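You operate a simulated robot arm through the tools that you are given. There is no shell and no other tool.

You are at the controls of a simulated robot arm. One attempt, no reset.

## Task
The dip probe was left in the running wash: get it out.
Fine: stop key before the lid opens; probe on the drainer; lid shut, then one whole short wash.

Only the result counts: the job must be done as asked and must still hold three seconds after the hand-in. Knocking over, shifting, dropping, spilling or breaking anything else fails it. Lids that push on must go on centred and level and be pressed home; caps that screw on are set level and turned clockwise until they are tight.

## Robot
A 7-joint arm with a three-finger gripper, fixed in place. Base frame: the origin is at the foot of the arm, x ahead of it, y to its left, z up; the work surface is at about z = 0.9. Readings come in m, rad, newtons and seconds.
Its first joint turns from -2.897 to 2.897 rad. Payload 2.69 kg.
The TCP is the grasp point between the finger pads, 0.03 m short of the fingertips. In the tool frame z runs along the fingers and y along their closing line. The gripper opens to 0.128 m. The gripper's body begins 0.117 m behind the TCP.
Orientation is told as [roll, pitch, yaw] about the base's x, y, z axes, in that order, counted from this pose: with the fingers straight down and closing along the base's y, the tool's x points along the base's -x, its y along +y and its z along -z.

## Interface
- The arm moves only by the tool nudge_tool. Its argument "targets" is a list of rows, each a list of 3 entries, a list of its own where there are three numbers: the gripper command, from -1 (fully open) to 1 (shut), values between in proportion, then the shift along the base's x, y, z in units of 200 mm (1.0 is 200 mm), then the turn, a rotation vector about the base's x, y, z in units of 60 degrees (1.0 is 60 degrees). In form: [[gripper, [tx, ty, tz], [wx, wy, wz]], ...]. A call has 1 to 20 rows; each row is the pose to reach, as a shift and turn from the pose commanded when the call began. A call with a number of a shift or a turn outside -1 to 1 is refused whole. Rows are played at 5 a second. More than 0.05 m and 0.15 rad between two rows, or a gripper value outside its range, and nothing of the call is played. Where a pose cannot be reached the arm comes as near as it can. A force on the tool above 60 N (or 10 N above the force at the start of the call, whichever is more), or a blocked arm, ends the call early, and 0.2 s more pass. The fingers move at their own pace and stop on an object; they squeeze with about 34 N. The grip force told is the motor's: it shows also when the fingers shut on nothing. Time passes only in rows, and 0.2 s behind the last, so rows that repeat a pose let the fingers close. It gives the time, the measured TCP pose, the force on the tool (base axes), the opening and the grip force at its end, in the units of the frame above (readings bear some noise), with the torque about the TCP (base axes, N m) and any sound that the robot's microphone picked up.
- Cameras (640 x 400 px; columns grow to the right, rows downward): "scene" is fixed at [0.399, -0.5007, 1.5093]; the picture's right is [-0.99, -0.15, 0.00], its down [-0.13, 0.84, -0.53] and it looks along [0.08, -0.53, -0.85] (base axes); focal length 214 px, centre (320, 200). "wrist" rides on the gripper at [0.058, 0.054, -0.131] in the tool frame; the picture's right is [-0.68, 0.74, 0.00], its down [-0.62, -0.57, -0.55] and it looks along [-0.40, -0.37, 0.84] (tool axes); focal length 234 px, centre (320, 200). There is no depth. A picture from a camera that has moved, and an enlarged one, comes with that camera's place and axes in the base frame and with its lens.
- capture(camera): a new picture of that camera. The clock stands still meanwhile.
- move_column(by): slides the trunk up (or, below 0, down) by that many m; the arm rides with it, the base frame stays. It gives what a move gives, with no picture.
- enlarge(camera, box): a new picture of the part [left, top, right, bottom] of that camera's present view, enlarged. The clock stands still meanwhile.
- job_done(): hands the job in; it is judged then, once.

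Places have to be worked out from the pictures, the camera data and where the tool is seen. Open the gripper and draw the arm clear of the work before you hand the job in, unless the task says otherwise.

The tools are called after ">>>" as a command line: name --argument value ..., lists and objects as JSON in quotes. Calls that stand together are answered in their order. nudge_tool: Moves the arm, as the interface text tells. Its arguments: {"type":"object","properties":{"targets":{"type":"array"}},"required":["targets"]} The other tools are called the same way: move_column (by) slides the trunk up or down; capture (camera) takes a picture; enlarge (camera, box) takes an enlarged picture of a part of a camera's view; job_done () hands the job in.

At the start:

```text
time_s: 0.0
eef_pos: [0.4987, 0.4118, 1.5963]
tool_rot: [0.001, 0.0, 0.0]
force: [-0.8, 0.1, -1.0]
ft_torque: [-0.01, 0.02, 0.0]
grip_width: 0.1281
finger_force: 0.0
trunk travel left (down, up): [-0.25, 0.1]
```

scene: 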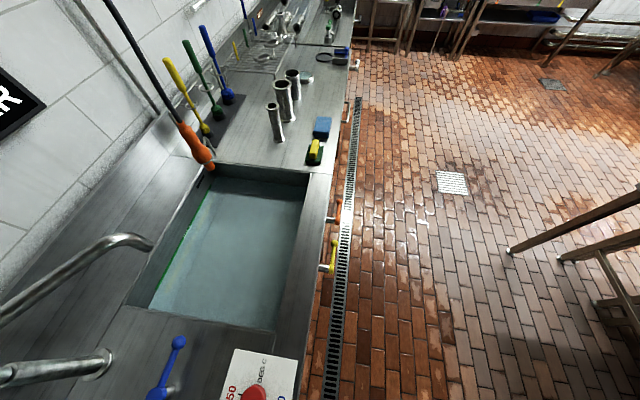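
wrist: 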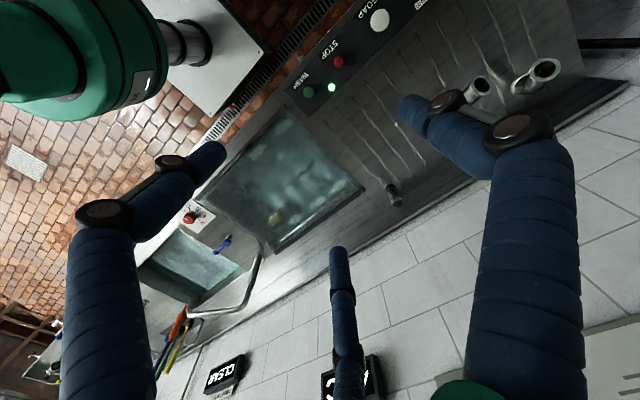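

The wrist view shows a wash tank with keys (WASH, STOP, SOAP). I'll take closer pictures before moving anything.

>>> capture --camera "wrist"

>>> enlarge --camera "wrist" --box '[200, 0, 440, 150]'

>>> enlarge --camera "wrist" --box '[130, 100, 450, 300]'

>>> enlarge --camera "scene" --box '[0, 200, 320, 400]'

```text
taken
camera wrist: at [0.4407, 0.4656, 1.7281], right [0.68, 0.74, 0.0], down [0.62, -0.57, 0.55], along [0.4, -0.37, -0.84], focal length 234 px, centre (320, 200)
```

wrist: 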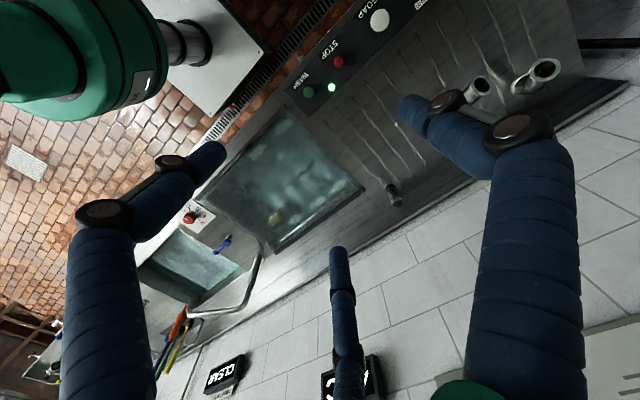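

```text
2.67 times, centred on (320, 75) of wrist
camera zoom: at [0.4407, 0.4656, 1.7281], right [0.68, 0.74, 0.0], down [0.62, -0.57, 0.55], along [0.4, -0.37, -0.84], focal length 624 px, centre (320, 533)
```

zoom: 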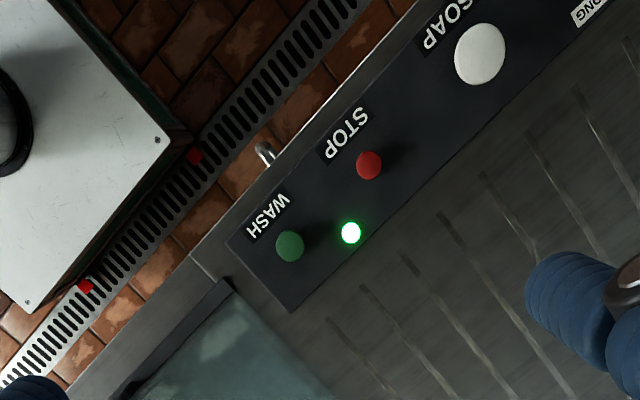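

```text
2.00 times, centred on (290, 200) of wrist
camera zoom: at [0.4407, 0.4656, 1.7281], right [0.68, 0.74, 0.0], down [0.62, -0.57, 0.55], along [0.4, -0.37, -0.84], focal length 468 px, centre (380, 200)
```

zoom: 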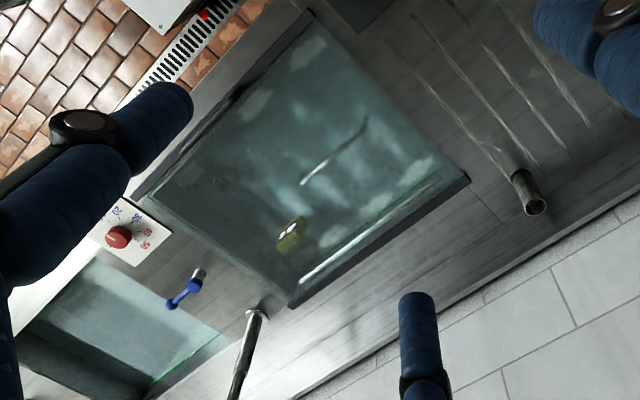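

```text
2.00 times, centred on (160, 300) of scene
camera zoom: at [0.399, -0.5007, 1.5093], right [-0.99, -0.15, 0.0], down [-0.13, 0.84, -0.53], along [0.08, -0.53, -0.85], focal length 429 px, centre (640, 0)
```

zoom: 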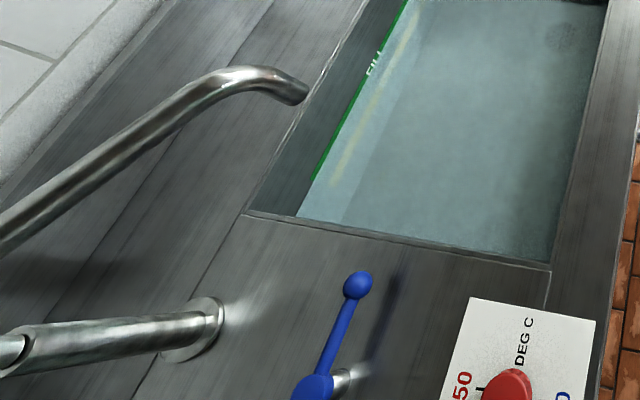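

The keys sit near (0.50, 0.36) for WASH and (0.50, 0.48) for STOP, and the lid spans about x 0.475–0.906, y −0.255–0.27. I'll zoom in on the labels and signs.

>>> enlarge --camera "wrist" --box '[360, 0, 520, 100]'

>>> enlarge --camera "wrist" --box '[480, 40, 640, 140]'

>>> enlarge --camera "wrist" --box '[190, 300, 350, 400]'

>>> enlarge --camera "wrist" --box '[320, 300, 480, 400]'

>>> enlarge --camera "wrist" --box '[200, 100, 360, 200]'

>>> enlarge --camera "wrist" --box '[230, 160, 390, 260]'

>>> enlarge --camera "scene" --box '[120, 0, 360, 150]'

>>> enlarge --camera "scene" --box '[260, 180, 420, 280]'

```text
4.00 times, centred on (440, 50) of wrist
camera zoom: at [0.4407, 0.4656, 1.7281], right [0.68, 0.74, 0.0], down [0.62, -0.57, 0.55], along [0.4, -0.37, -0.84], focal length 937 px, centre (-160, 800)
```

zoom: 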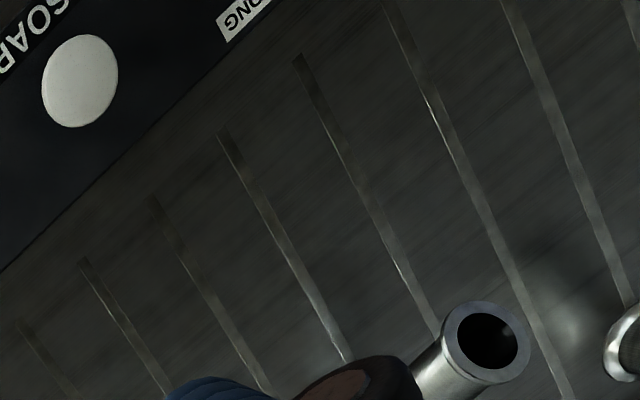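

```text
4.00 times, centred on (560, 90) of wrist
camera zoom: at [0.4407, 0.4656, 1.7281], right [0.68, 0.74, 0.0], down [0.62, -0.57, 0.55], along [0.4, -0.37, -0.84], focal length 937 px, centre (-640, 640)
```

zoom: 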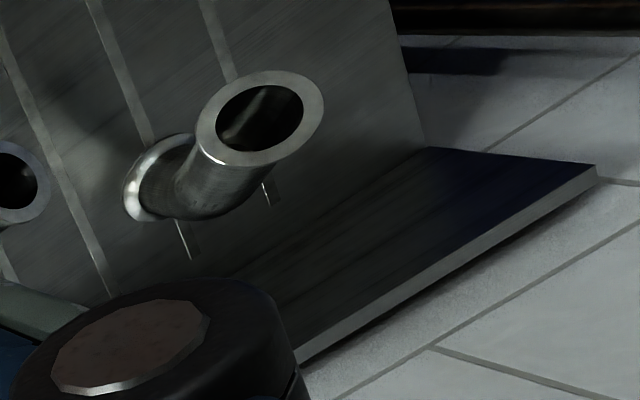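

```text
4.00 times, centred on (270, 350) of wrist
camera zoom: at [0.4407, 0.4656, 1.7281], right [0.68, 0.74, 0.0], down [0.62, -0.57, 0.55], along [0.4, -0.37, -0.84], focal length 937 px, centre (520, -400)
```

zoom: 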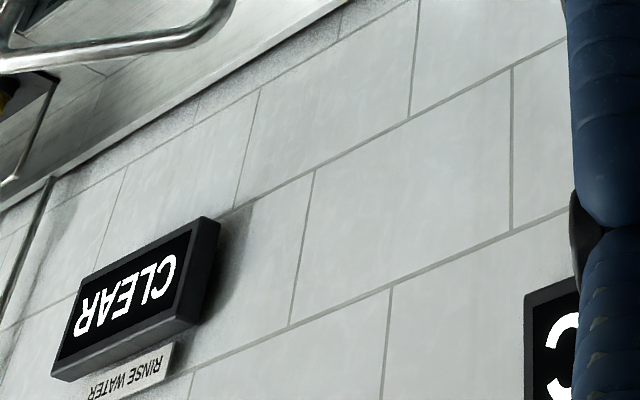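

```text
4.00 times, centred on (400, 350) of wrist
camera zoom: at [0.4407, 0.4656, 1.7281], right [0.68, 0.74, 0.0], down [0.62, -0.57, 0.55], along [0.4, -0.37, -0.84], focal length 937 px, centre (0, -400)
```

zoom: 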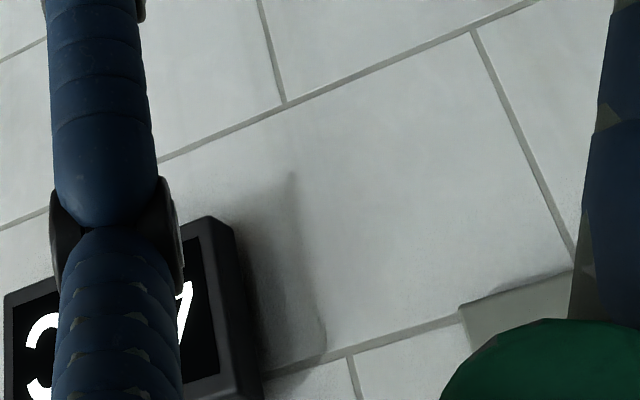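

```text
4.00 times, centred on (280, 150) of wrist
camera zoom: at [0.4407, 0.4656, 1.7281], right [0.68, 0.74, 0.0], down [0.62, -0.57, 0.55], along [0.4, -0.37, -0.84], focal length 937 px, centre (480, 400)
```

zoom: 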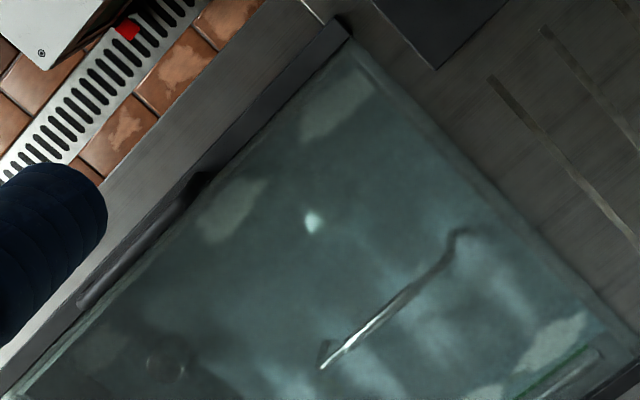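

```text
4.00 times, centred on (310, 210) of wrist
camera zoom: at [0.4407, 0.4656, 1.7281], right [0.68, 0.74, 0.0], down [0.62, -0.57, 0.55], along [0.4, -0.37, -0.84], focal length 937 px, centre (360, 160)
```

zoom: 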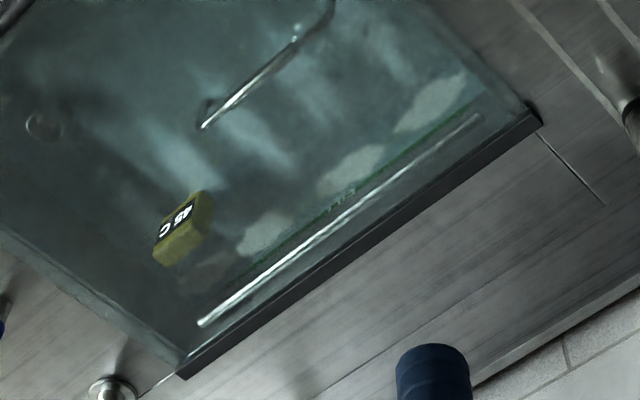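

```text
2.67 times, centred on (240, 75) of scene
camera zoom: at [0.399, -0.5007, 1.5093], right [-0.99, -0.15, 0.0], down [-0.13, 0.84, -0.53], along [0.08, -0.53, -0.85], focal length 572 px, centre (533, 533)
```

zoom: 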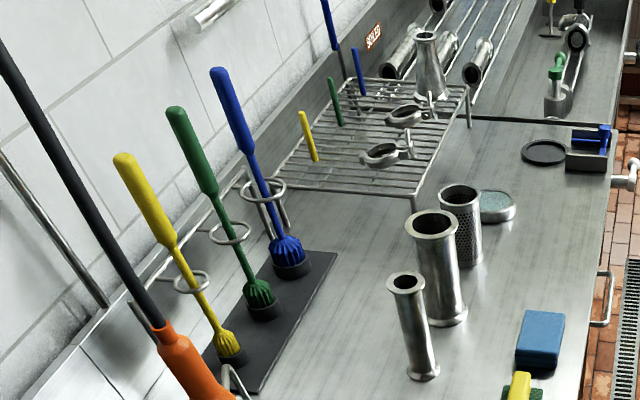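

```text
4.00 times, centred on (340, 230) of scene
camera zoom: at [0.399, -0.5007, 1.5093], right [-0.99, -0.15, 0.0], down [-0.13, 0.84, -0.53], along [0.08, -0.53, -0.85], focal length 858 px, centre (240, 80)
```

zoom: 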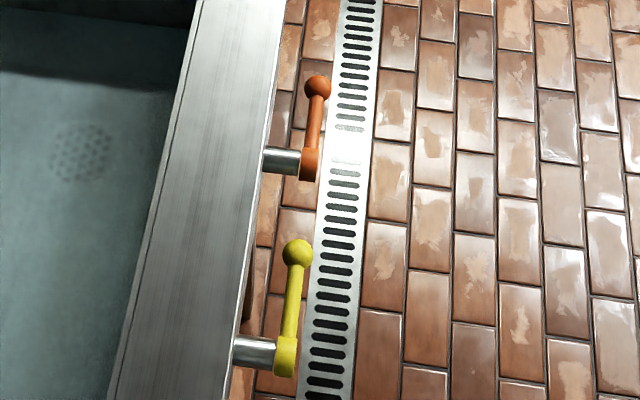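

The tank holds a yellow body reading about "45 C", which is probably the probe, plus some metal parts. I'll move the camera down over the lid with the fingers closed for a better look.

>>> nudge_tool --targets '[[1, [-0.02, -0.12, -0.125], [0, 0, 0]], [1, [-0.05, -0.24, -0.25], [0, 0, 0]], [1, [-0.07, -0.36, -0.375], [0, 0, 0]], [1, [-0.09, -0.48, -0.5], [0, 0, 0]], [1, [-0.11, -0.6, -0.625], [0, 0, 0]], [1, [-0.14, -0.72, -0.75], [0, 0, 0]], [1, [-0.16, -0.84, -0.875], [0, 0, 0]], [1, [-0.185, -0.96, -1.0], [0, 0, 0]]]'

>>> capture --camera "wrist"

>>> capture --camera "scene"

```text
time_s: 1.8
eef_pos: [0.4597, 0.2235, 1.3956]
tool_rot: [0.0, -0.002, -0.001]
force: [-0.5, -0.4, 0.1]
ft_torque: [0.02, 0.0, 0.05]
grip_width: 0.002
finger_force: 31.1
trunk travel left (down, up): [-0.25, 0.1]
```

```text
taken
camera wrist: at [0.4013, 0.2749, 1.5282], right [0.68, 0.74, 0.0], down [0.62, -0.57, 0.55], along [0.4, -0.37, -0.84], focal length 234 px, centre (320, 200)
```

wrist: 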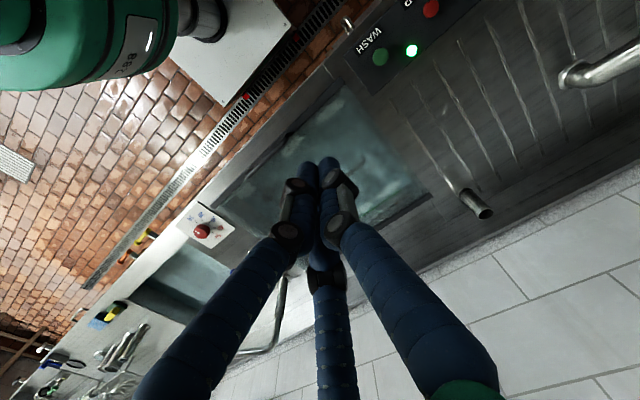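

```text
taken
```

scene: 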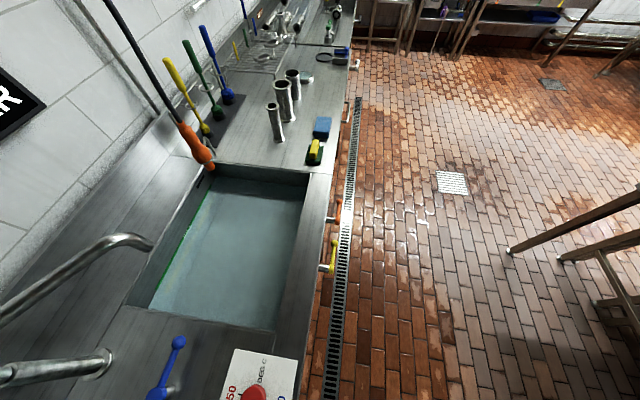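

The hand is drawn as three fingers that meet at the TCP. I'll open it again here so the tank shows between them.

>>> nudge_tool --targets '[[-1, [0, 0, 0], [0, 0, 0]], [-1, [0, 0, 0], [0, 0, 0]], [-1, [0, 0, 0], [0, 0, 0]]]'

>>> capture --camera "wrist"

>>> enlarge --camera "wrist" --box '[200, 80, 440, 230]'

>>> enlarge --camera "wrist" --box '[340, 0, 500, 100]'

```text
time_s: 2.6
eef_pos: [0.4592, 0.2221, 1.3971]
tool_rot: [0.001, -0.001, 0.0]
force: [-0.1, -0.4, -0.6]
ft_torque: [0.0, -0.02, -0.02]
grip_width: 0.128
finger_force: 0.0
trunk travel left (down, up): [-0.25, 0.1]
```

```text
taken
camera wrist: at [0.4015, 0.2752, 1.5279], right [0.68, 0.74, 0.0], down [0.62, -0.57, 0.55], along [0.4, -0.37, -0.84], focal length 234 px, centre (320, 200)
```

wrist: 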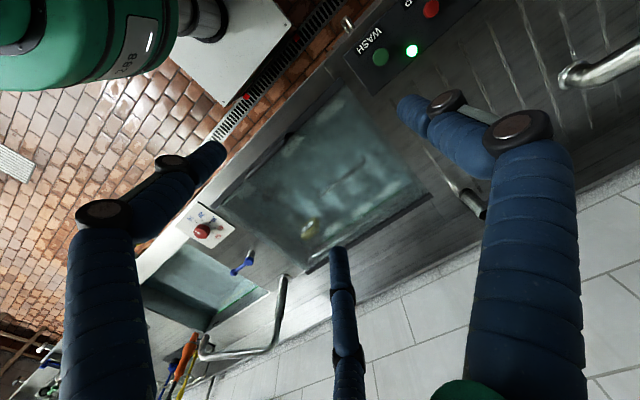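

```text
2.67 times, centred on (320, 155) of wrist
camera zoom: at [0.4015, 0.2752, 1.5279], right [0.68, 0.74, 0.0], down [0.62, -0.57, 0.55], along [0.4, -0.37, -0.84], focal length 624 px, centre (320, 320)
```

zoom: 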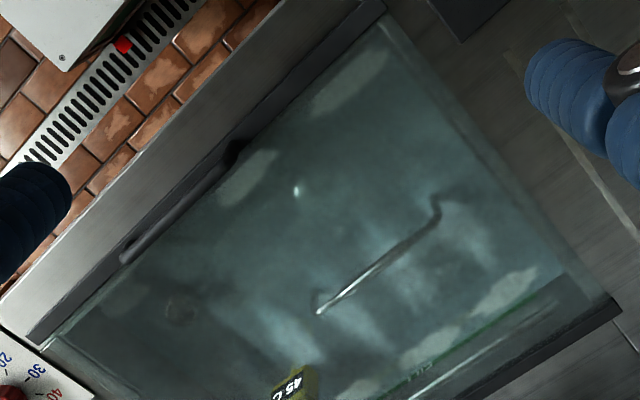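

```text
4.00 times, centred on (420, 50) of wrist
camera zoom: at [0.4015, 0.2752, 1.5279], right [0.68, 0.74, 0.0], down [0.62, -0.57, 0.55], along [0.4, -0.37, -0.84], focal length 937 px, centre (-80, 800)
```

zoom: 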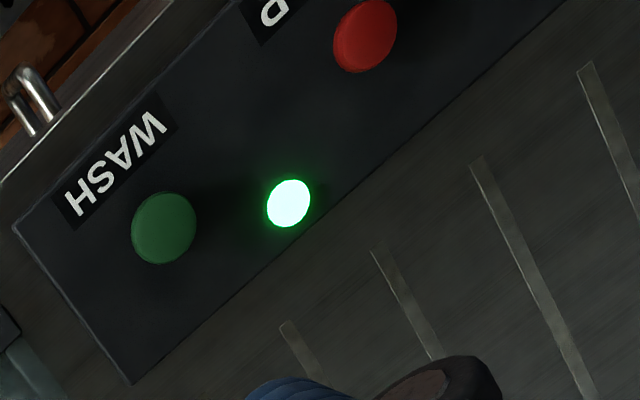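

The lid is glass with a handle bar on its front edge. Next I want to read the rest of the key panel, since one label ends in "ONG", so I'll turn the hand and move toward +y.

>>> nudge_tool --targets '[[-1, [-0.06, 0.12, -0.06], [0, 0, 0.125]], [-1, [-0.12, 0.24, -0.12], [0, 0, 0.25]], [-1, [-0.18, 0.36, -0.18], [0, 0, 0.375]], [-1, [-0.25, 0.5, -0.25], [0, 0, 0.5]], [-1, [-0.31, 0.62, -0.31], [0, 0, 0.625]], [-1, [-0.37, 0.74, -0.37], [0, 0, 0.75]], [-1, [-0.43, 0.86, -0.43], [0, 0, 0.875]], [-1, [-0.5, 1.0, -0.5], [0, 0, 1.0]]]'

>>> nudge_tool --targets '[[-1, [-0.05, 0.2, -0.1], [0, 0, 0]], [-1, [-0.1, 0.4, -0.2], [0, 0, 0]], [-1, [-0.15, 0.6, -0.25], [0, 0, 0]]]'

>>> capture --camera "wrist"

```text
time_s: 4.4
eef_pos: [0.3656, 0.4232, 1.2956]
tool_rot: [0.001, 0.0, 1.049]
force: [0.0, 0.3, -0.6]
ft_torque: [0.04, -0.03, -0.01]
grip_width: 0.1278
finger_force: 0.0
trunk travel left (down, up): [-0.25, 0.1]
```

```text
time_s: 5.2
eef_pos: [0.3354, 0.5427, 1.2487]
tool_rot: [0.0, 0.0, 1.047]
force: [0.1, -0.8, -0.4]
ft_torque: [-0.01, -0.01, -0.01]
grip_width: 0.1279
finger_force: 0.1
trunk travel left (down, up): [-0.25, 0.1]
```

```text
taken
camera wrist: at [0.2605, 0.5185, 1.3809], right [-0.3, 0.95, 0.0], down [0.8, 0.25, 0.55], along [0.52, 0.16, -0.84], focal length 234 px, centre (320, 200)
```

wrist: 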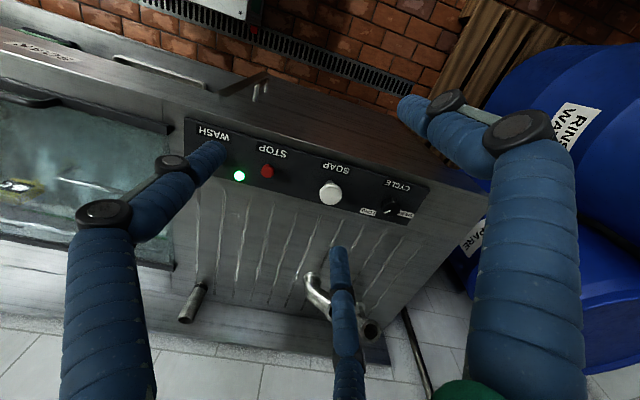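

There is a CYCLE selector on the panel, apparently LONG/SHORT. I'll zoom in on it and the rest of the panel.

>>> enlarge --camera "wrist" --box '[310, 150, 438, 230]'

>>> enlarge --camera "wrist" --box '[170, 100, 330, 200]'

>>> enlarge --camera "wrist" --box '[0, 0, 256, 160]'

>>> enlarge --camera "wrist" --box '[160, 180, 480, 380]'

>>> enlarge --camera "wrist" --box '[440, 60, 640, 260]'

```text
5.00 times, centred on (374, 190) of wrist
camera zoom: at [0.2605, 0.5185, 1.3809], right [-0.3, 0.95, 0.0], down [0.8, 0.25, 0.55], along [0.52, 0.16, -0.84], focal length 1171 px, centre (50, 250)
```

zoom: 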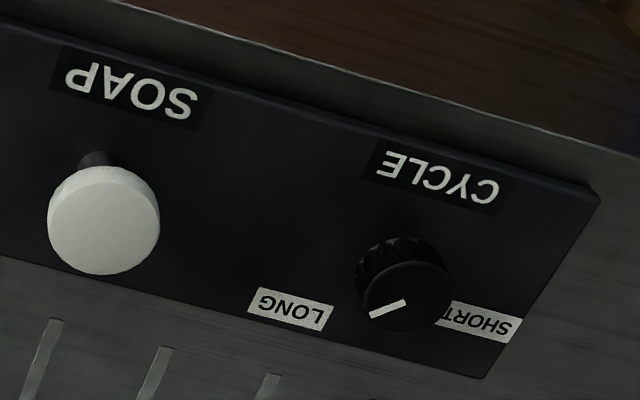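

```text
4.00 times, centred on (250, 150) of wrist
camera zoom: at [0.2605, 0.5185, 1.3809], right [-0.3, 0.95, 0.0], down [0.8, 0.25, 0.55], along [0.52, 0.16, -0.84], focal length 937 px, centre (600, 400)
```

zoom: 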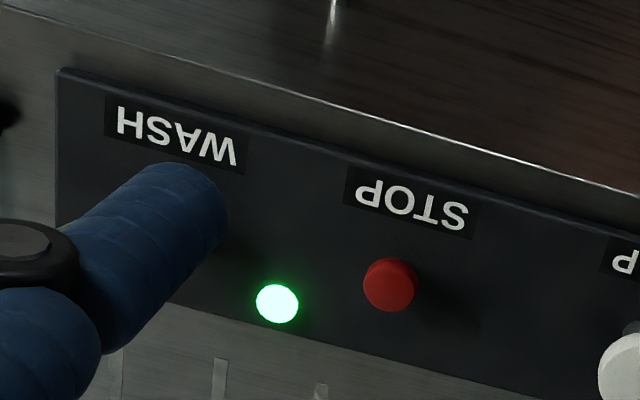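

```text
2.50 times, centred on (128, 80) of wrist
camera zoom: at [0.2605, 0.5185, 1.3809], right [-0.3, 0.95, 0.0], down [0.8, 0.25, 0.55], along [0.52, 0.16, -0.84], focal length 585 px, centre (800, 500)
```

zoom: 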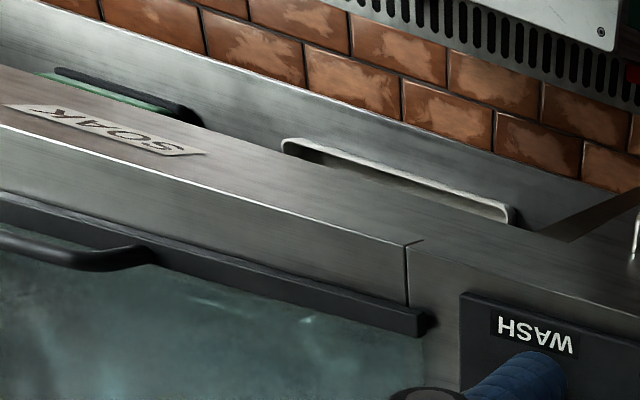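

```text
2.00 times, centred on (320, 280) of wrist
camera zoom: at [0.2605, 0.5185, 1.3809], right [-0.3, 0.95, 0.0], down [0.8, 0.25, 0.55], along [0.52, 0.16, -0.84], focal length 468 px, centre (320, 40)
```

zoom: 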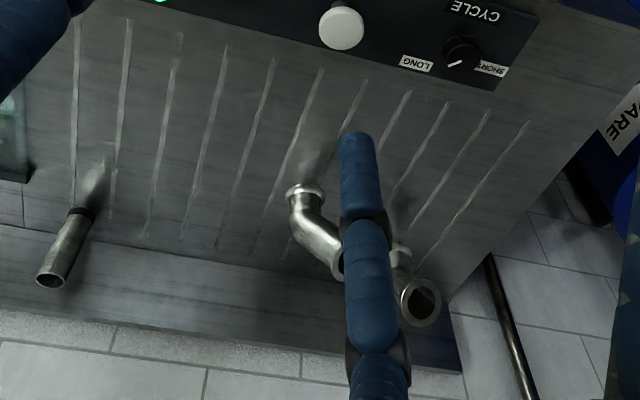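

```text
2.00 times, centred on (540, 160) of wrist
camera zoom: at [0.2605, 0.5185, 1.3809], right [-0.3, 0.95, 0.0], down [0.8, 0.25, 0.55], along [0.52, 0.16, -0.84], focal length 468 px, centre (-120, 280)
```

zoom: 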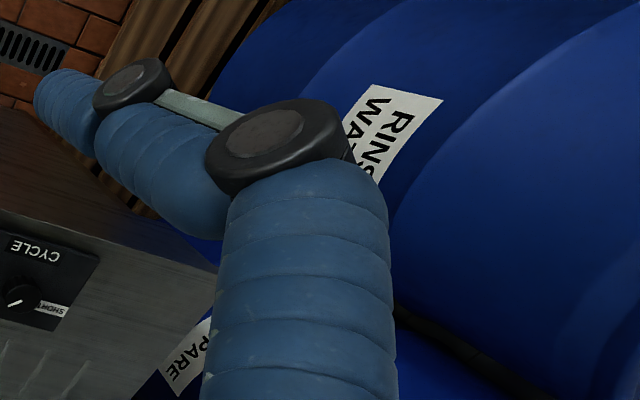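

The CYCLE knob points to LONG, so it will have to be turned to SHORT before the wash. I'll pitch the hand up to see the wall signs, the back of the lid and the drainer.

>>> nudge_tool --targets '[[-1, [0, -0.15, 0.04], [0, -0.11, 0]], [-1, [0, -0.3, 0.08], [0, -0.22, 0]], [-1, [0, -0.45, 0.12], [0, -0.33, 0]], [-1, [0, -0.6, 0.16], [0, -0.44, 0]], [-1, [0, -0.75, 0.2], [0, -0.55, 0]], [-1, [0, -0.9, 0.25], [0, -0.65, 0]], [-1, [0, -1.0, 0.25], [0, -0.75, 0]]]'

>>> capture --camera "wrist"

```text
time_s: 6.8
eef_pos: [0.3342, 0.3415, 1.2958]
tool_rot: [-0.715, -0.364, 1.183]
force: [0.2, 0.4, -0.1]
ft_torque: [0.02, 0.02, 0.0]
grip_width: 0.128
finger_force: 0.1
trunk travel left (down, up): [-0.25, 0.1]
```

```text
taken
camera wrist: at [0.1885, 0.3164, 1.3358], right [-0.21, 0.95, -0.21], down [0.17, 0.25, 0.95], along [0.96, 0.16, -0.22], focal length 234 px, centre (320, 200)
```

wrist: 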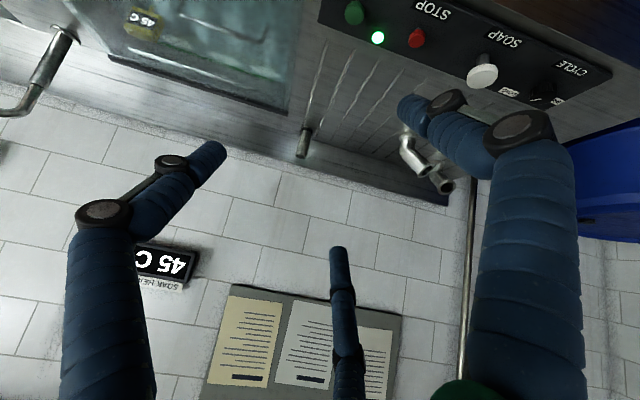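

The wall sign reads "45 C – SOAK HEAT" and there is a notice board. I'll read the notices and look at the probe and the lid's back edge.

>>> enlarge --camera "wrist" --box '[200, 270, 408, 400]'

>>> enlarge --camera "wrist" --box '[60, 0, 300, 150]'

>>> enlarge --camera "wrist" --box '[100, 0, 200, 62]'

>>> enlarge --camera "wrist" --box '[280, 60, 480, 210]'

```text
3.08 times, centred on (304, 335) of wrist
camera zoom: at [0.1885, 0.3164, 1.3358], right [-0.21, 0.95, -0.21], down [0.17, 0.25, 0.95], along [0.96, 0.16, -0.22], focal length 720 px, centre (369, -215)
```

zoom: 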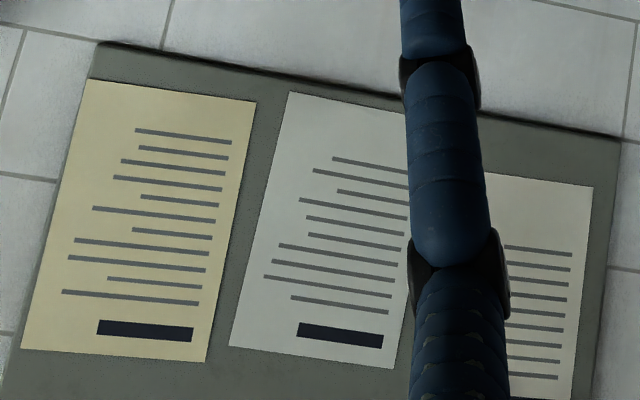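

```text
2.67 times, centred on (180, 75) of wrist
camera zoom: at [0.1885, 0.3164, 1.3358], right [-0.21, 0.95, -0.21], down [0.17, 0.25, 0.95], along [0.96, 0.16, -0.22], focal length 624 px, centre (693, 533)
```

zoom: 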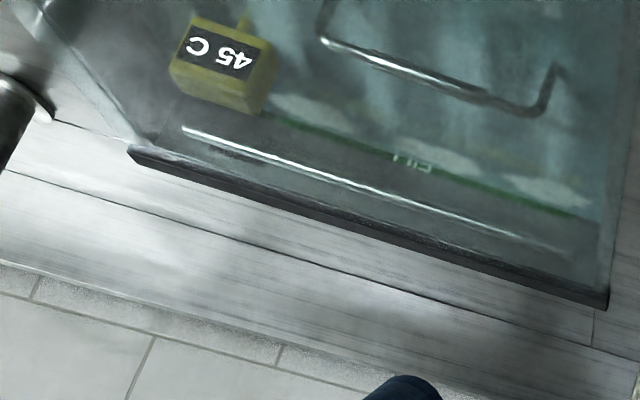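

```text
6.40 times, centred on (150, 31) of wrist
camera zoom: at [0.1885, 0.3164, 1.3358], right [-0.21, 0.95, -0.21], down [0.17, 0.25, 0.95], along [0.96, 0.16, -0.22], focal length 1499 px, centre (1408, 1282)
```

zoom: 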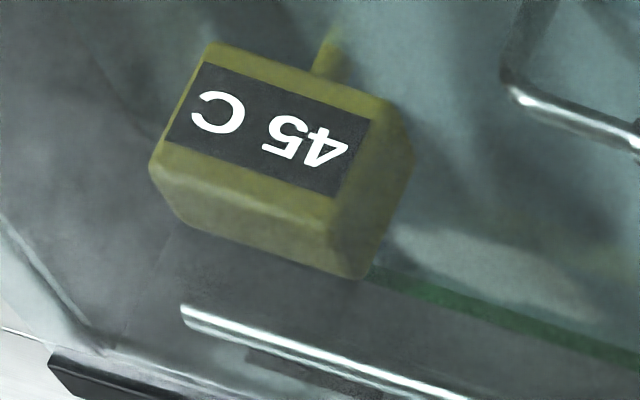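

```text
2.67 times, centred on (380, 135) of wrist
camera zoom: at [0.1885, 0.3164, 1.3358], right [-0.21, 0.95, -0.21], down [0.17, 0.25, 0.95], along [0.96, 0.16, -0.22], focal length 624 px, centre (160, 373)
```

zoom: 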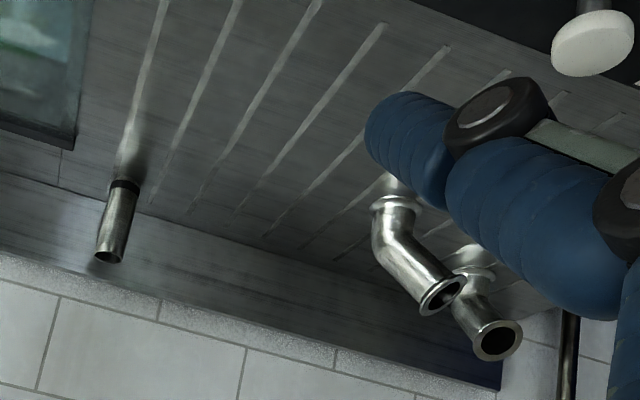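

The yellow "45 C" body is the probe, around (0.79, −0.13, 0.86) under the glass, and the ribbed board beside the panel is the drainer. STOP comes first: I'll level the tool, close the fingers and go above the STOP key.

>>> nudge_tool --targets '[[1, [0.1, 0.09, -0.12], [0, 0.1, 0]], [1, [0.2, 0.18, -0.24], [0, 0.2, 0]], [1, [0.3, 0.26, -0.36], [0, 0.3, 0]], [1, [0.42, 0.35, -0.49], [0, 0.4, 0]], [1, [0.52, 0.43, -0.61], [0, 0.5, 0]], [1, [0.62, 0.52, -0.73], [0, 0.6, 0]], [1, [0.73, 0.6, -0.85], [0, 0.68, 0]], [1, [0.835, 0.69, -0.96], [0, 0.75, 0]]]'

>>> capture --camera "wrist"

>>> enlarge --camera "wrist" --box '[240, 100, 400, 200]'

```text
time_s: 8.6
eef_pos: [0.4978, 0.4813, 1.102]
tool_rot: [0.002, 0.002, 1.048]
force: [0.3, 0.1, 0.1]
ft_torque: [0.04, -0.03, -0.05]
grip_width: 0.0022
finger_force: 31.7
trunk travel left (down, up): [-0.25, 0.1]
```

```text
taken
camera wrist: at [0.4226, 0.4564, 1.2335], right [-0.3, 0.95, 0.0], down [0.8, 0.25, 0.55], along [0.52, 0.16, -0.84], focal length 234 px, centre (320, 200)
```

wrist: 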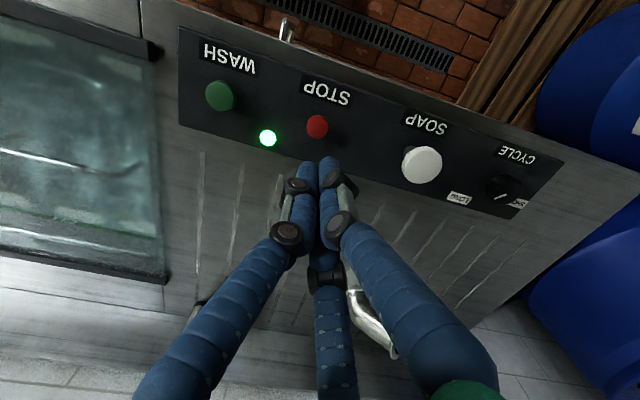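

```text
4.00 times, centred on (320, 150) of wrist
camera zoom: at [0.4226, 0.4564, 1.2335], right [-0.3, 0.95, 0.0], down [0.8, 0.25, 0.55], along [0.52, 0.16, -0.84], focal length 937 px, centre (320, 400)
```

zoom: 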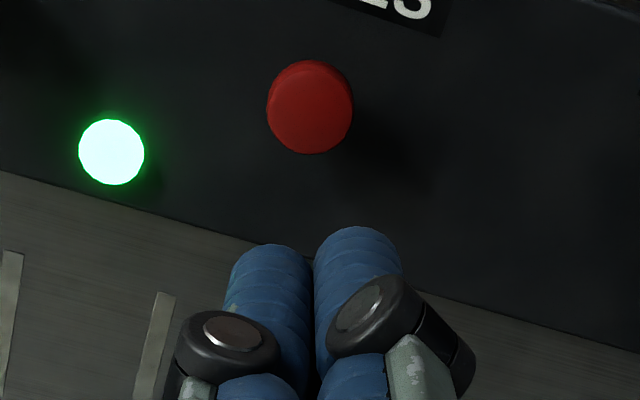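

STOP's top works out at about (0.504, 0.478, 0.93). I'll align over it and come down to just above the key.

>>> nudge_tool --targets '[[1, [0.022, -0.015, -0.15], [0, 0, 0]], [1, [0.022, -0.015, -0.3], [0, 0, 0]], [1, [0.022, -0.015, -0.45], [0, 0, 0]], [1, [0.022, -0.015, -0.57], [0, 0, 0]], [1, [0.022, -0.015, -0.57], [0, 0, 0]]]'

>>> capture --camera "wrist"

>>> enlarge --camera "wrist" --box '[240, 100, 400, 200]'

```text
time_s: 9.8
eef_pos: [0.5048, 0.4757, 0.9893]
tool_rot: [0.0, 0.001, 1.048]
force: [0.2, 0.0, -0.8]
ft_torque: [-0.04, 0.02, -0.02]
grip_width: 0.002
finger_force: 31.8
trunk travel left (down, up): [-0.25, 0.1]
```

```text
taken
camera wrist: at [0.4295, 0.4514, 1.122], right [-0.3, 0.95, 0.0], down [0.8, 0.25, 0.55], along [0.52, 0.16, -0.84], focal length 234 px, centre (320, 200)
```

wrist: 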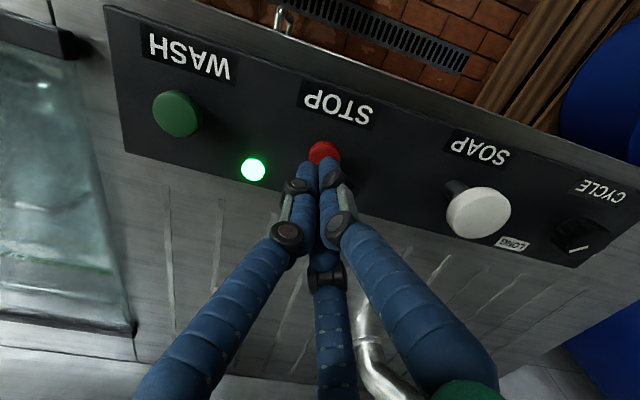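

```text
4.00 times, centred on (320, 150) of wrist
camera zoom: at [0.4295, 0.4514, 1.122], right [-0.3, 0.95, 0.0], down [0.8, 0.25, 0.55], along [0.52, 0.16, -0.84], focal length 937 px, centre (320, 400)
```

zoom: 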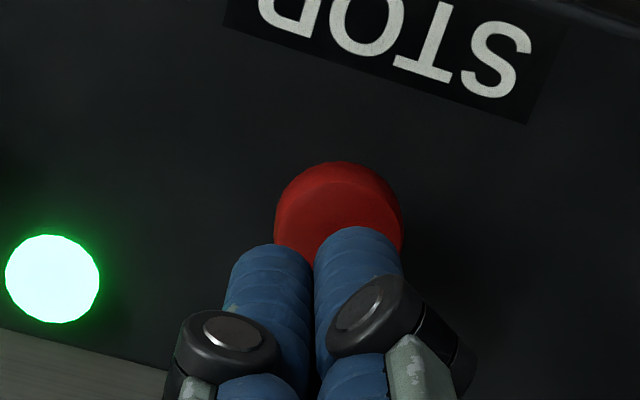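

The fingertips are directly over the STOP key. I'll press down in small steps and watch the force.

>>> nudge_tool --targets '[[1, [0, 0.005, -0.06], [0, 0, 0]], [1, [0, 0.005, -0.1], [0, 0, 0]], [1, [0, 0.005, -0.12], [0, 0, 0]], [1, [0, 0.005, -0.14], [0, 0, 0]], [1, [0, 0.005, -0.15], [0, 0, 0]]]'

>>> capture --camera "wrist"

```text
time_s: 11.0
eef_pos: [0.5038, 0.4755, 0.9603]
tool_rot: [0.0, 0.0, 1.048]
force: [1.3, -0.8, 3.2]
ft_torque: [0.02, -0.08, -0.01]
grip_width: 0.0058
finger_force: 31.0
trunk travel left (down, up): [-0.25, 0.1]
heard: click
```

```text
taken
camera wrist: at [0.4277, 0.4514, 1.0924], right [-0.3, 0.95, 0.0], down [0.8, 0.25, 0.55], along [0.52, 0.16, -0.84], focal length 234 px, centre (320, 200)
```

wrist: 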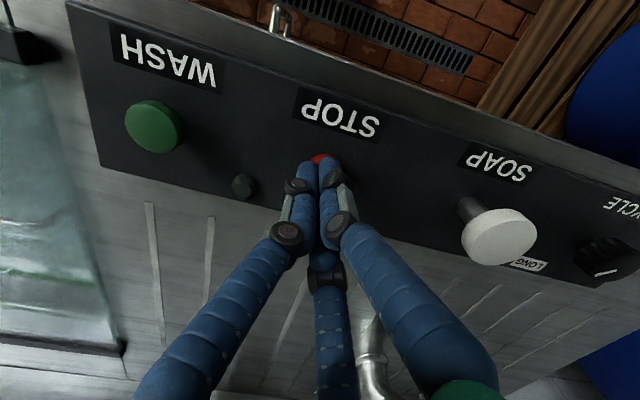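

A click was heard and the light went out, so the wash is stopped. I'll retreat upward and move toward the lid handle with the fingers open, turning so they close along x.

>>> nudge_tool --targets '[[1, [0, 0, 0.15], [0, 0, 0]], [1, [0, 0, 0.4], [0, 0, 0]], [1, [0, -0.2, 0.6], [0, 0, 0.05]], [1, [-0.05, -0.4, 0.8], [0, 0, 0.15]], [1, [-0.1, -0.6, 1.0], [0, 0, 0.25]], [1, [-0.15, -0.8, 1.0], [0, 0, 0.375]], [-1, [-0.2, -1.0, 1.0], [0, 0, 0.5]]]'

>>> nudge_tool --targets '[[-1, [-0.05, -0.25, 0], [0, 0, 0]], [-1, [-0.1, -0.5, 0], [0, 0, 0]], [-1, [-0.15, -0.7, 0], [0, 0, 0]], [-1, [-0.2, -0.9, 0.05], [0, 0, 0]], [-1, [-0.25, -1.0, 0.1], [0, 0, 0]]]'

>>> nudge_tool --targets '[[-1, [0, -0.25, 0], [0, 0, 0]], [-1, [0, -0.5, 0], [0, 0, 0]], [-1, [0, -0.75, 0], [0, 0, 0]], [-1, [0, -0.95, 0], [0, 0, 0]]]'

>>> capture --camera "wrist"

>>> capture --camera "scene"

```text
refused: row 3 steps farther than a row can; nothing moved
```

```text
refused: row 1 steps farther than a row can; nothing moved
```

```text
time_s: 12.0
eef_pos: [0.5007, 0.2857, 0.9606]
tool_rot: [0.0, -0.001, 1.048]
force: [0.1, 1.5, 0.2]
ft_torque: [-0.04, 0.02, 0.02]
grip_width: 0.1284
finger_force: 0.0
trunk travel left (down, up): [-0.25, 0.1]
```

```text
taken
camera wrist: at [0.4263, 0.2607, 1.0916], right [-0.3, 0.95, 0.0], down [0.8, 0.25, 0.55], along [0.52, 0.16, -0.84], focal length 234 px, centre (320, 200)
```

wrist: 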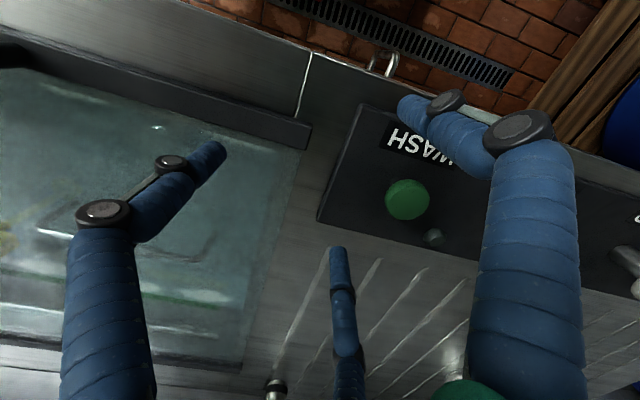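

```text
taken
```

scene: 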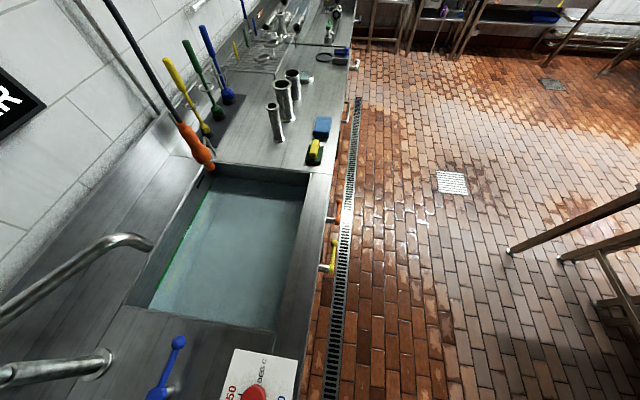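

The first two calls were refused for step size, and the third swept sideways at low height. No click, the light is still off and the force is only about 1 N, so nothing seems disturbed. From now on I'll send dependent moves one at a time, starting with a straight lift.

>>> nudge_tool --targets '[[-1, [0, 0, 0.2], [0, 0, 0]], [-1, [0, 0, 0.4], [0, 0, 0]], [-1, [0, 0, 0.6], [0, 0, 0]], [-1, [0, 0, 0.8], [0, 0, 0]], [-1, [0, 0, 1.0], [0, 0, 0]]]'

>>> capture --camera "wrist"

```text
time_s: 13.2
eef_pos: [0.5024, 0.288, 1.1637]
tool_rot: [0.0, -0.001, 1.049]
force: [0.5, 0.0, -0.4]
ft_torque: [-0.01, 0.01, -0.01]
grip_width: 0.1283
finger_force: 0.1
trunk travel left (down, up): [-0.25, 0.1]
```

```text
taken
camera wrist: at [0.4266, 0.2625, 1.2942], right [-0.3, 0.95, 0.0], down [0.8, 0.25, 0.55], along [0.52, 0.16, -0.84], focal length 234 px, centre (320, 200)
```

wrist: 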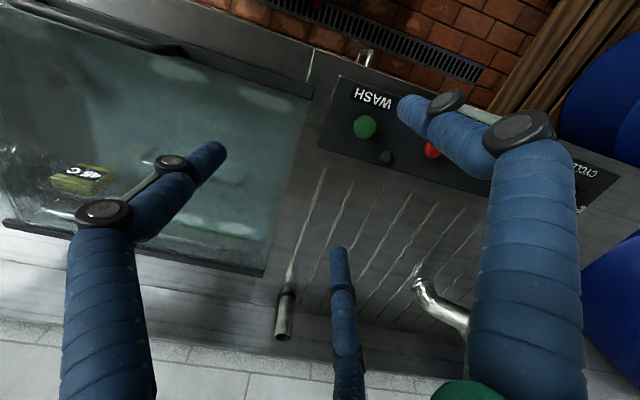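

The light is still off. I'll go to the lid handle, turning another 30° on the way so the fingers close along x.

>>> nudge_tool --targets '[[-1, [-0.05, -0.2, 0], [0, 0, 0.1]], [-1, [-0.1, -0.4, 0], [0, 0, 0.2]], [-1, [-0.15, -0.6, 0], [0, 0, 0.3]], [-1, [-0.2, -0.8, 0], [0, 0, 0.4]], [-1, [-0.25, -1.0, 0], [0, 0, 0.5]]]'

>>> capture --camera "wrist"

```text
time_s: 14.4
eef_pos: [0.4547, 0.0861, 1.1596]
tool_rot: [-0.001, -0.001, 1.573]
force: [-0.4, 0.3, 0.4]
ft_torque: [0.02, 0.0, -0.02]
grip_width: 0.1281
finger_force: 0.0
trunk travel left (down, up): [-0.25, 0.1]
```

```text
taken
camera wrist: at [0.4013, 0.0271, 1.2917], right [-0.74, 0.68, 0.0], down [0.56, 0.62, 0.55], along [0.37, 0.4, -0.84], focal length 234 px, centre (320, 200)
```

wrist: 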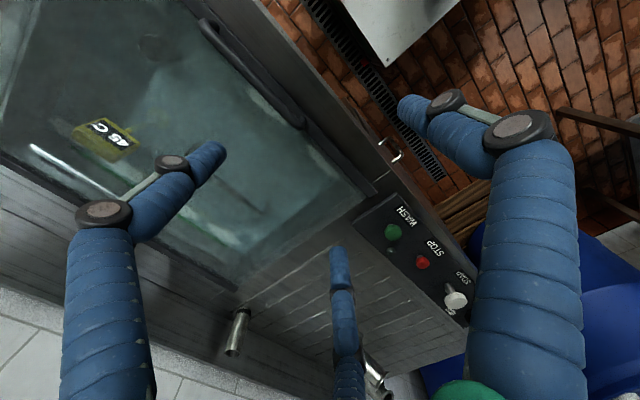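

Yaw 90° is reachable. I'll go further in −y to see the handle close up.

>>> nudge_tool --targets '[[-1, [-0.05, -0.2, 0], [0, 0, 0]], [-1, [-0.1, -0.4, 0], [0, 0, 0]], [-1, [-0.15, -0.6, 0], [0, 0, 0]], [-1, [-0.2, -0.8, 0], [0, 0, 0]], [-1, [-0.2, -0.95, 0], [0, 0, 0]]]'

>>> capture --camera "wrist"

>>> enlarge --camera "wrist" --box '[220, 20, 420, 160]'

```text
time_s: 15.6
eef_pos: [0.4141, -0.1027, 1.1631]
tool_rot: [0.001, 0.0, 1.571]
force: [-0.4, -0.4, -0.1]
ft_torque: [-0.02, -0.04, 0.04]
grip_width: 0.1281
finger_force: 0.1
trunk travel left (down, up): [-0.25, 0.1]
```

```text
taken
camera wrist: at [0.3613, -0.162, 1.2943], right [-0.74, 0.68, 0.0], down [0.57, 0.62, 0.55], along [0.37, 0.4, -0.84], focal length 234 px, centre (320, 200)
```

wrist: 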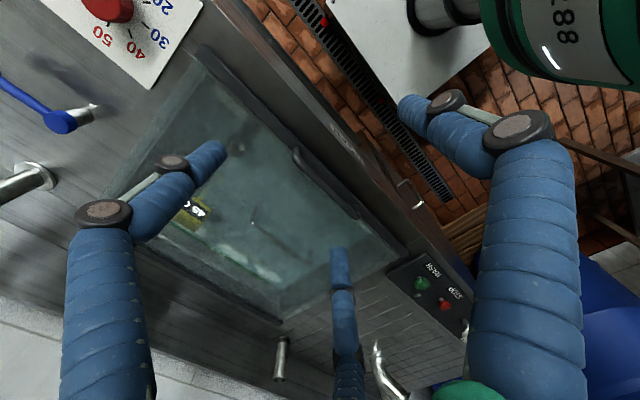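

```text
2.86 times, centred on (320, 90) of wrist
camera zoom: at [0.3613, -0.162, 1.2943], right [-0.74, 0.68, 0.0], down [0.57, 0.62, 0.55], along [0.37, 0.4, -0.84], focal length 669 px, centre (320, 514)
```

zoom: 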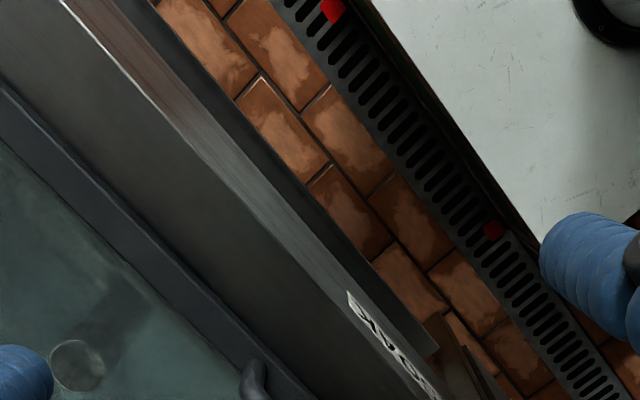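

>>> enlarge --camera "wrist" --box '[270, 120, 400, 250]'

>>> enlarge --camera "wrist" --box '[100, 40, 420, 330]'

```text
3.08 times, centred on (335, 185) of wrist
camera zoom: at [0.3613, -0.162, 1.2943], right [-0.74, 0.68, 0.0], down [0.57, 0.62, 0.55], along [0.37, 0.4, -0.84], focal length 720 px, centre (274, 246)
```

zoom: 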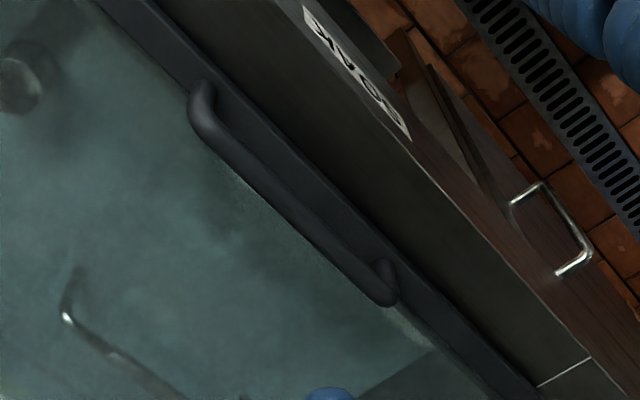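

```text
1.38 times, centred on (260, 185) of wrist
camera zoom: at [0.3613, -0.162, 1.2943], right [-0.74, 0.68, 0.0], down [0.57, 0.62, 0.55], along [0.37, 0.4, -0.84], focal length 323 px, centre (403, 221)
```

zoom: 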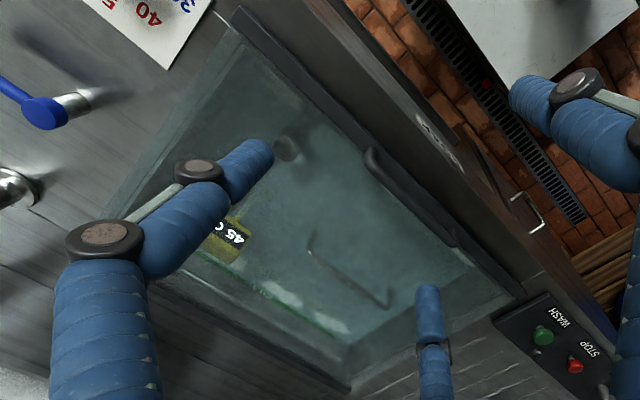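

The handle is a raised U-bar along y on the lid's dark front bar, at about x ≈ 0.48, y −0.09 to 0.1. I'll place the open fingers above its middle and check.

>>> nudge_tool --targets '[[-1, [0.1, 0.16, -0.1], [0, 0, 0]], [-1, [0.2, 0.32, -0.2], [0, 0, 0]], [-1, [0.3, 0.48, -0.3], [0, 0, 0]], [-1, [0.33, 0.51, -0.35], [0, 0, 0]]]'

>>> capture --camera "wrist"

>>> enlarge --camera "wrist" --box '[200, 50, 440, 200]'

```text
time_s: 16.6
eef_pos: [0.4801, -0.0028, 1.0921]
tool_rot: [0.0, 0.0, 1.572]
force: [-0.2, -0.3, 0.1]
ft_torque: [-0.05, 0.0, 0.01]
grip_width: 0.1279
finger_force: 0.0
trunk travel left (down, up): [-0.25, 0.1]
```

```text
taken
camera wrist: at [0.4266, -0.0619, 1.2239], right [-0.74, 0.68, 0.0], down [0.57, 0.62, 0.55], along [0.37, 0.4, -0.84], focal length 234 px, centre (320, 200)
```

wrist: 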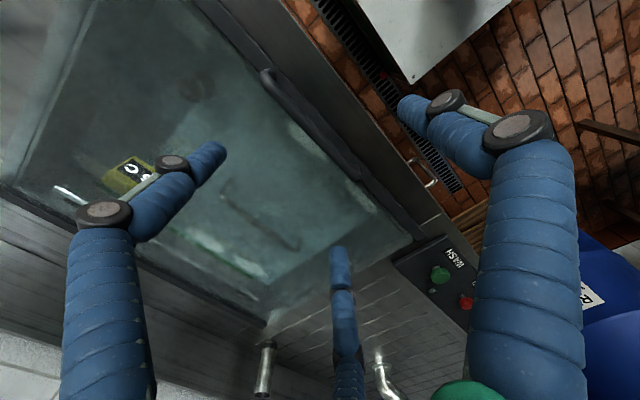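

```text
2.67 times, centred on (320, 125) of wrist
camera zoom: at [0.4266, -0.0619, 1.2239], right [-0.74, 0.68, 0.0], down [0.57, 0.62, 0.55], along [0.37, 0.4, -0.84], focal length 624 px, centre (320, 400)
```

zoom: 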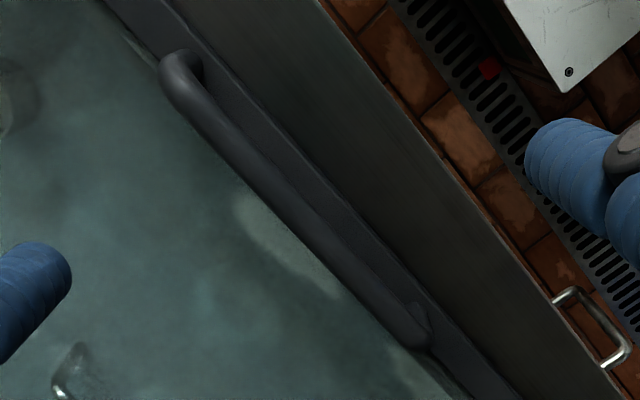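

The handle bar's axis works out at x ≈ 0.487, z ≈ 0.94, y from −0.085 to 0.078. I'll half-close the fingers and come down astride it, stopping a little high to check.

>>> nudge_tool --targets '[[0, [0.03, 0, -0.2], [0, 0, 0]], [0, [0.03, 0, -0.4], [0, 0, 0]], [0, [0.03, 0, -0.52], [0, 0, 0]], [0, [0.03, 0, -0.6], [0, 0, 0]]]'

>>> capture --camera "wrist"

>>> enlarge --camera "wrist" --box '[200, 90, 440, 240]'

```text
time_s: 17.6
eef_pos: [0.4856, -0.0002, 0.9681]
tool_rot: [-0.001, 0.001, 1.569]
force: [-0.4, 0.0, 0.1]
ft_torque: [-0.03, -0.05, -0.01]
grip_width: 0.064
finger_force: 0.0
trunk travel left (down, up): [-0.25, 0.1]
```

```text
taken
camera wrist: at [0.4318, -0.0598, 1.1001], right [-0.74, 0.68, 0.0], down [0.57, 0.62, 0.55], along [0.37, 0.4, -0.84], focal length 234 px, centre (320, 200)
```

wrist: 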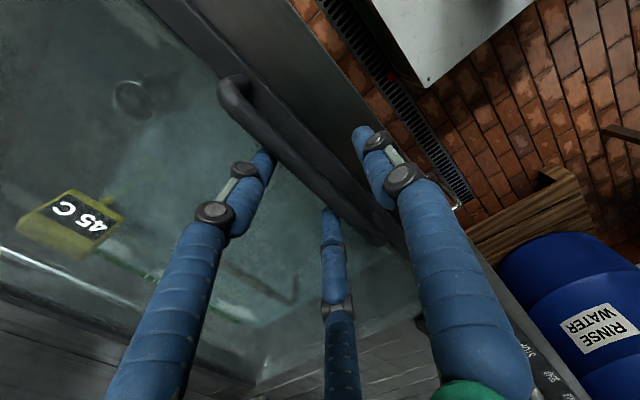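

```text
2.67 times, centred on (320, 165) of wrist
camera zoom: at [0.4318, -0.0598, 1.1001], right [-0.74, 0.68, 0.0], down [0.57, 0.62, 0.55], along [0.37, 0.4, -0.84], focal length 624 px, centre (320, 293)
```

zoom: 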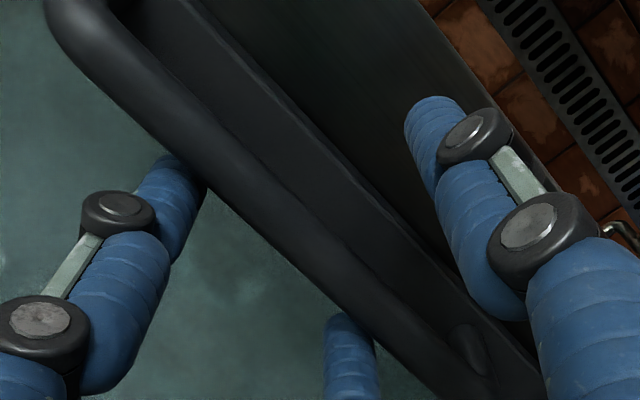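

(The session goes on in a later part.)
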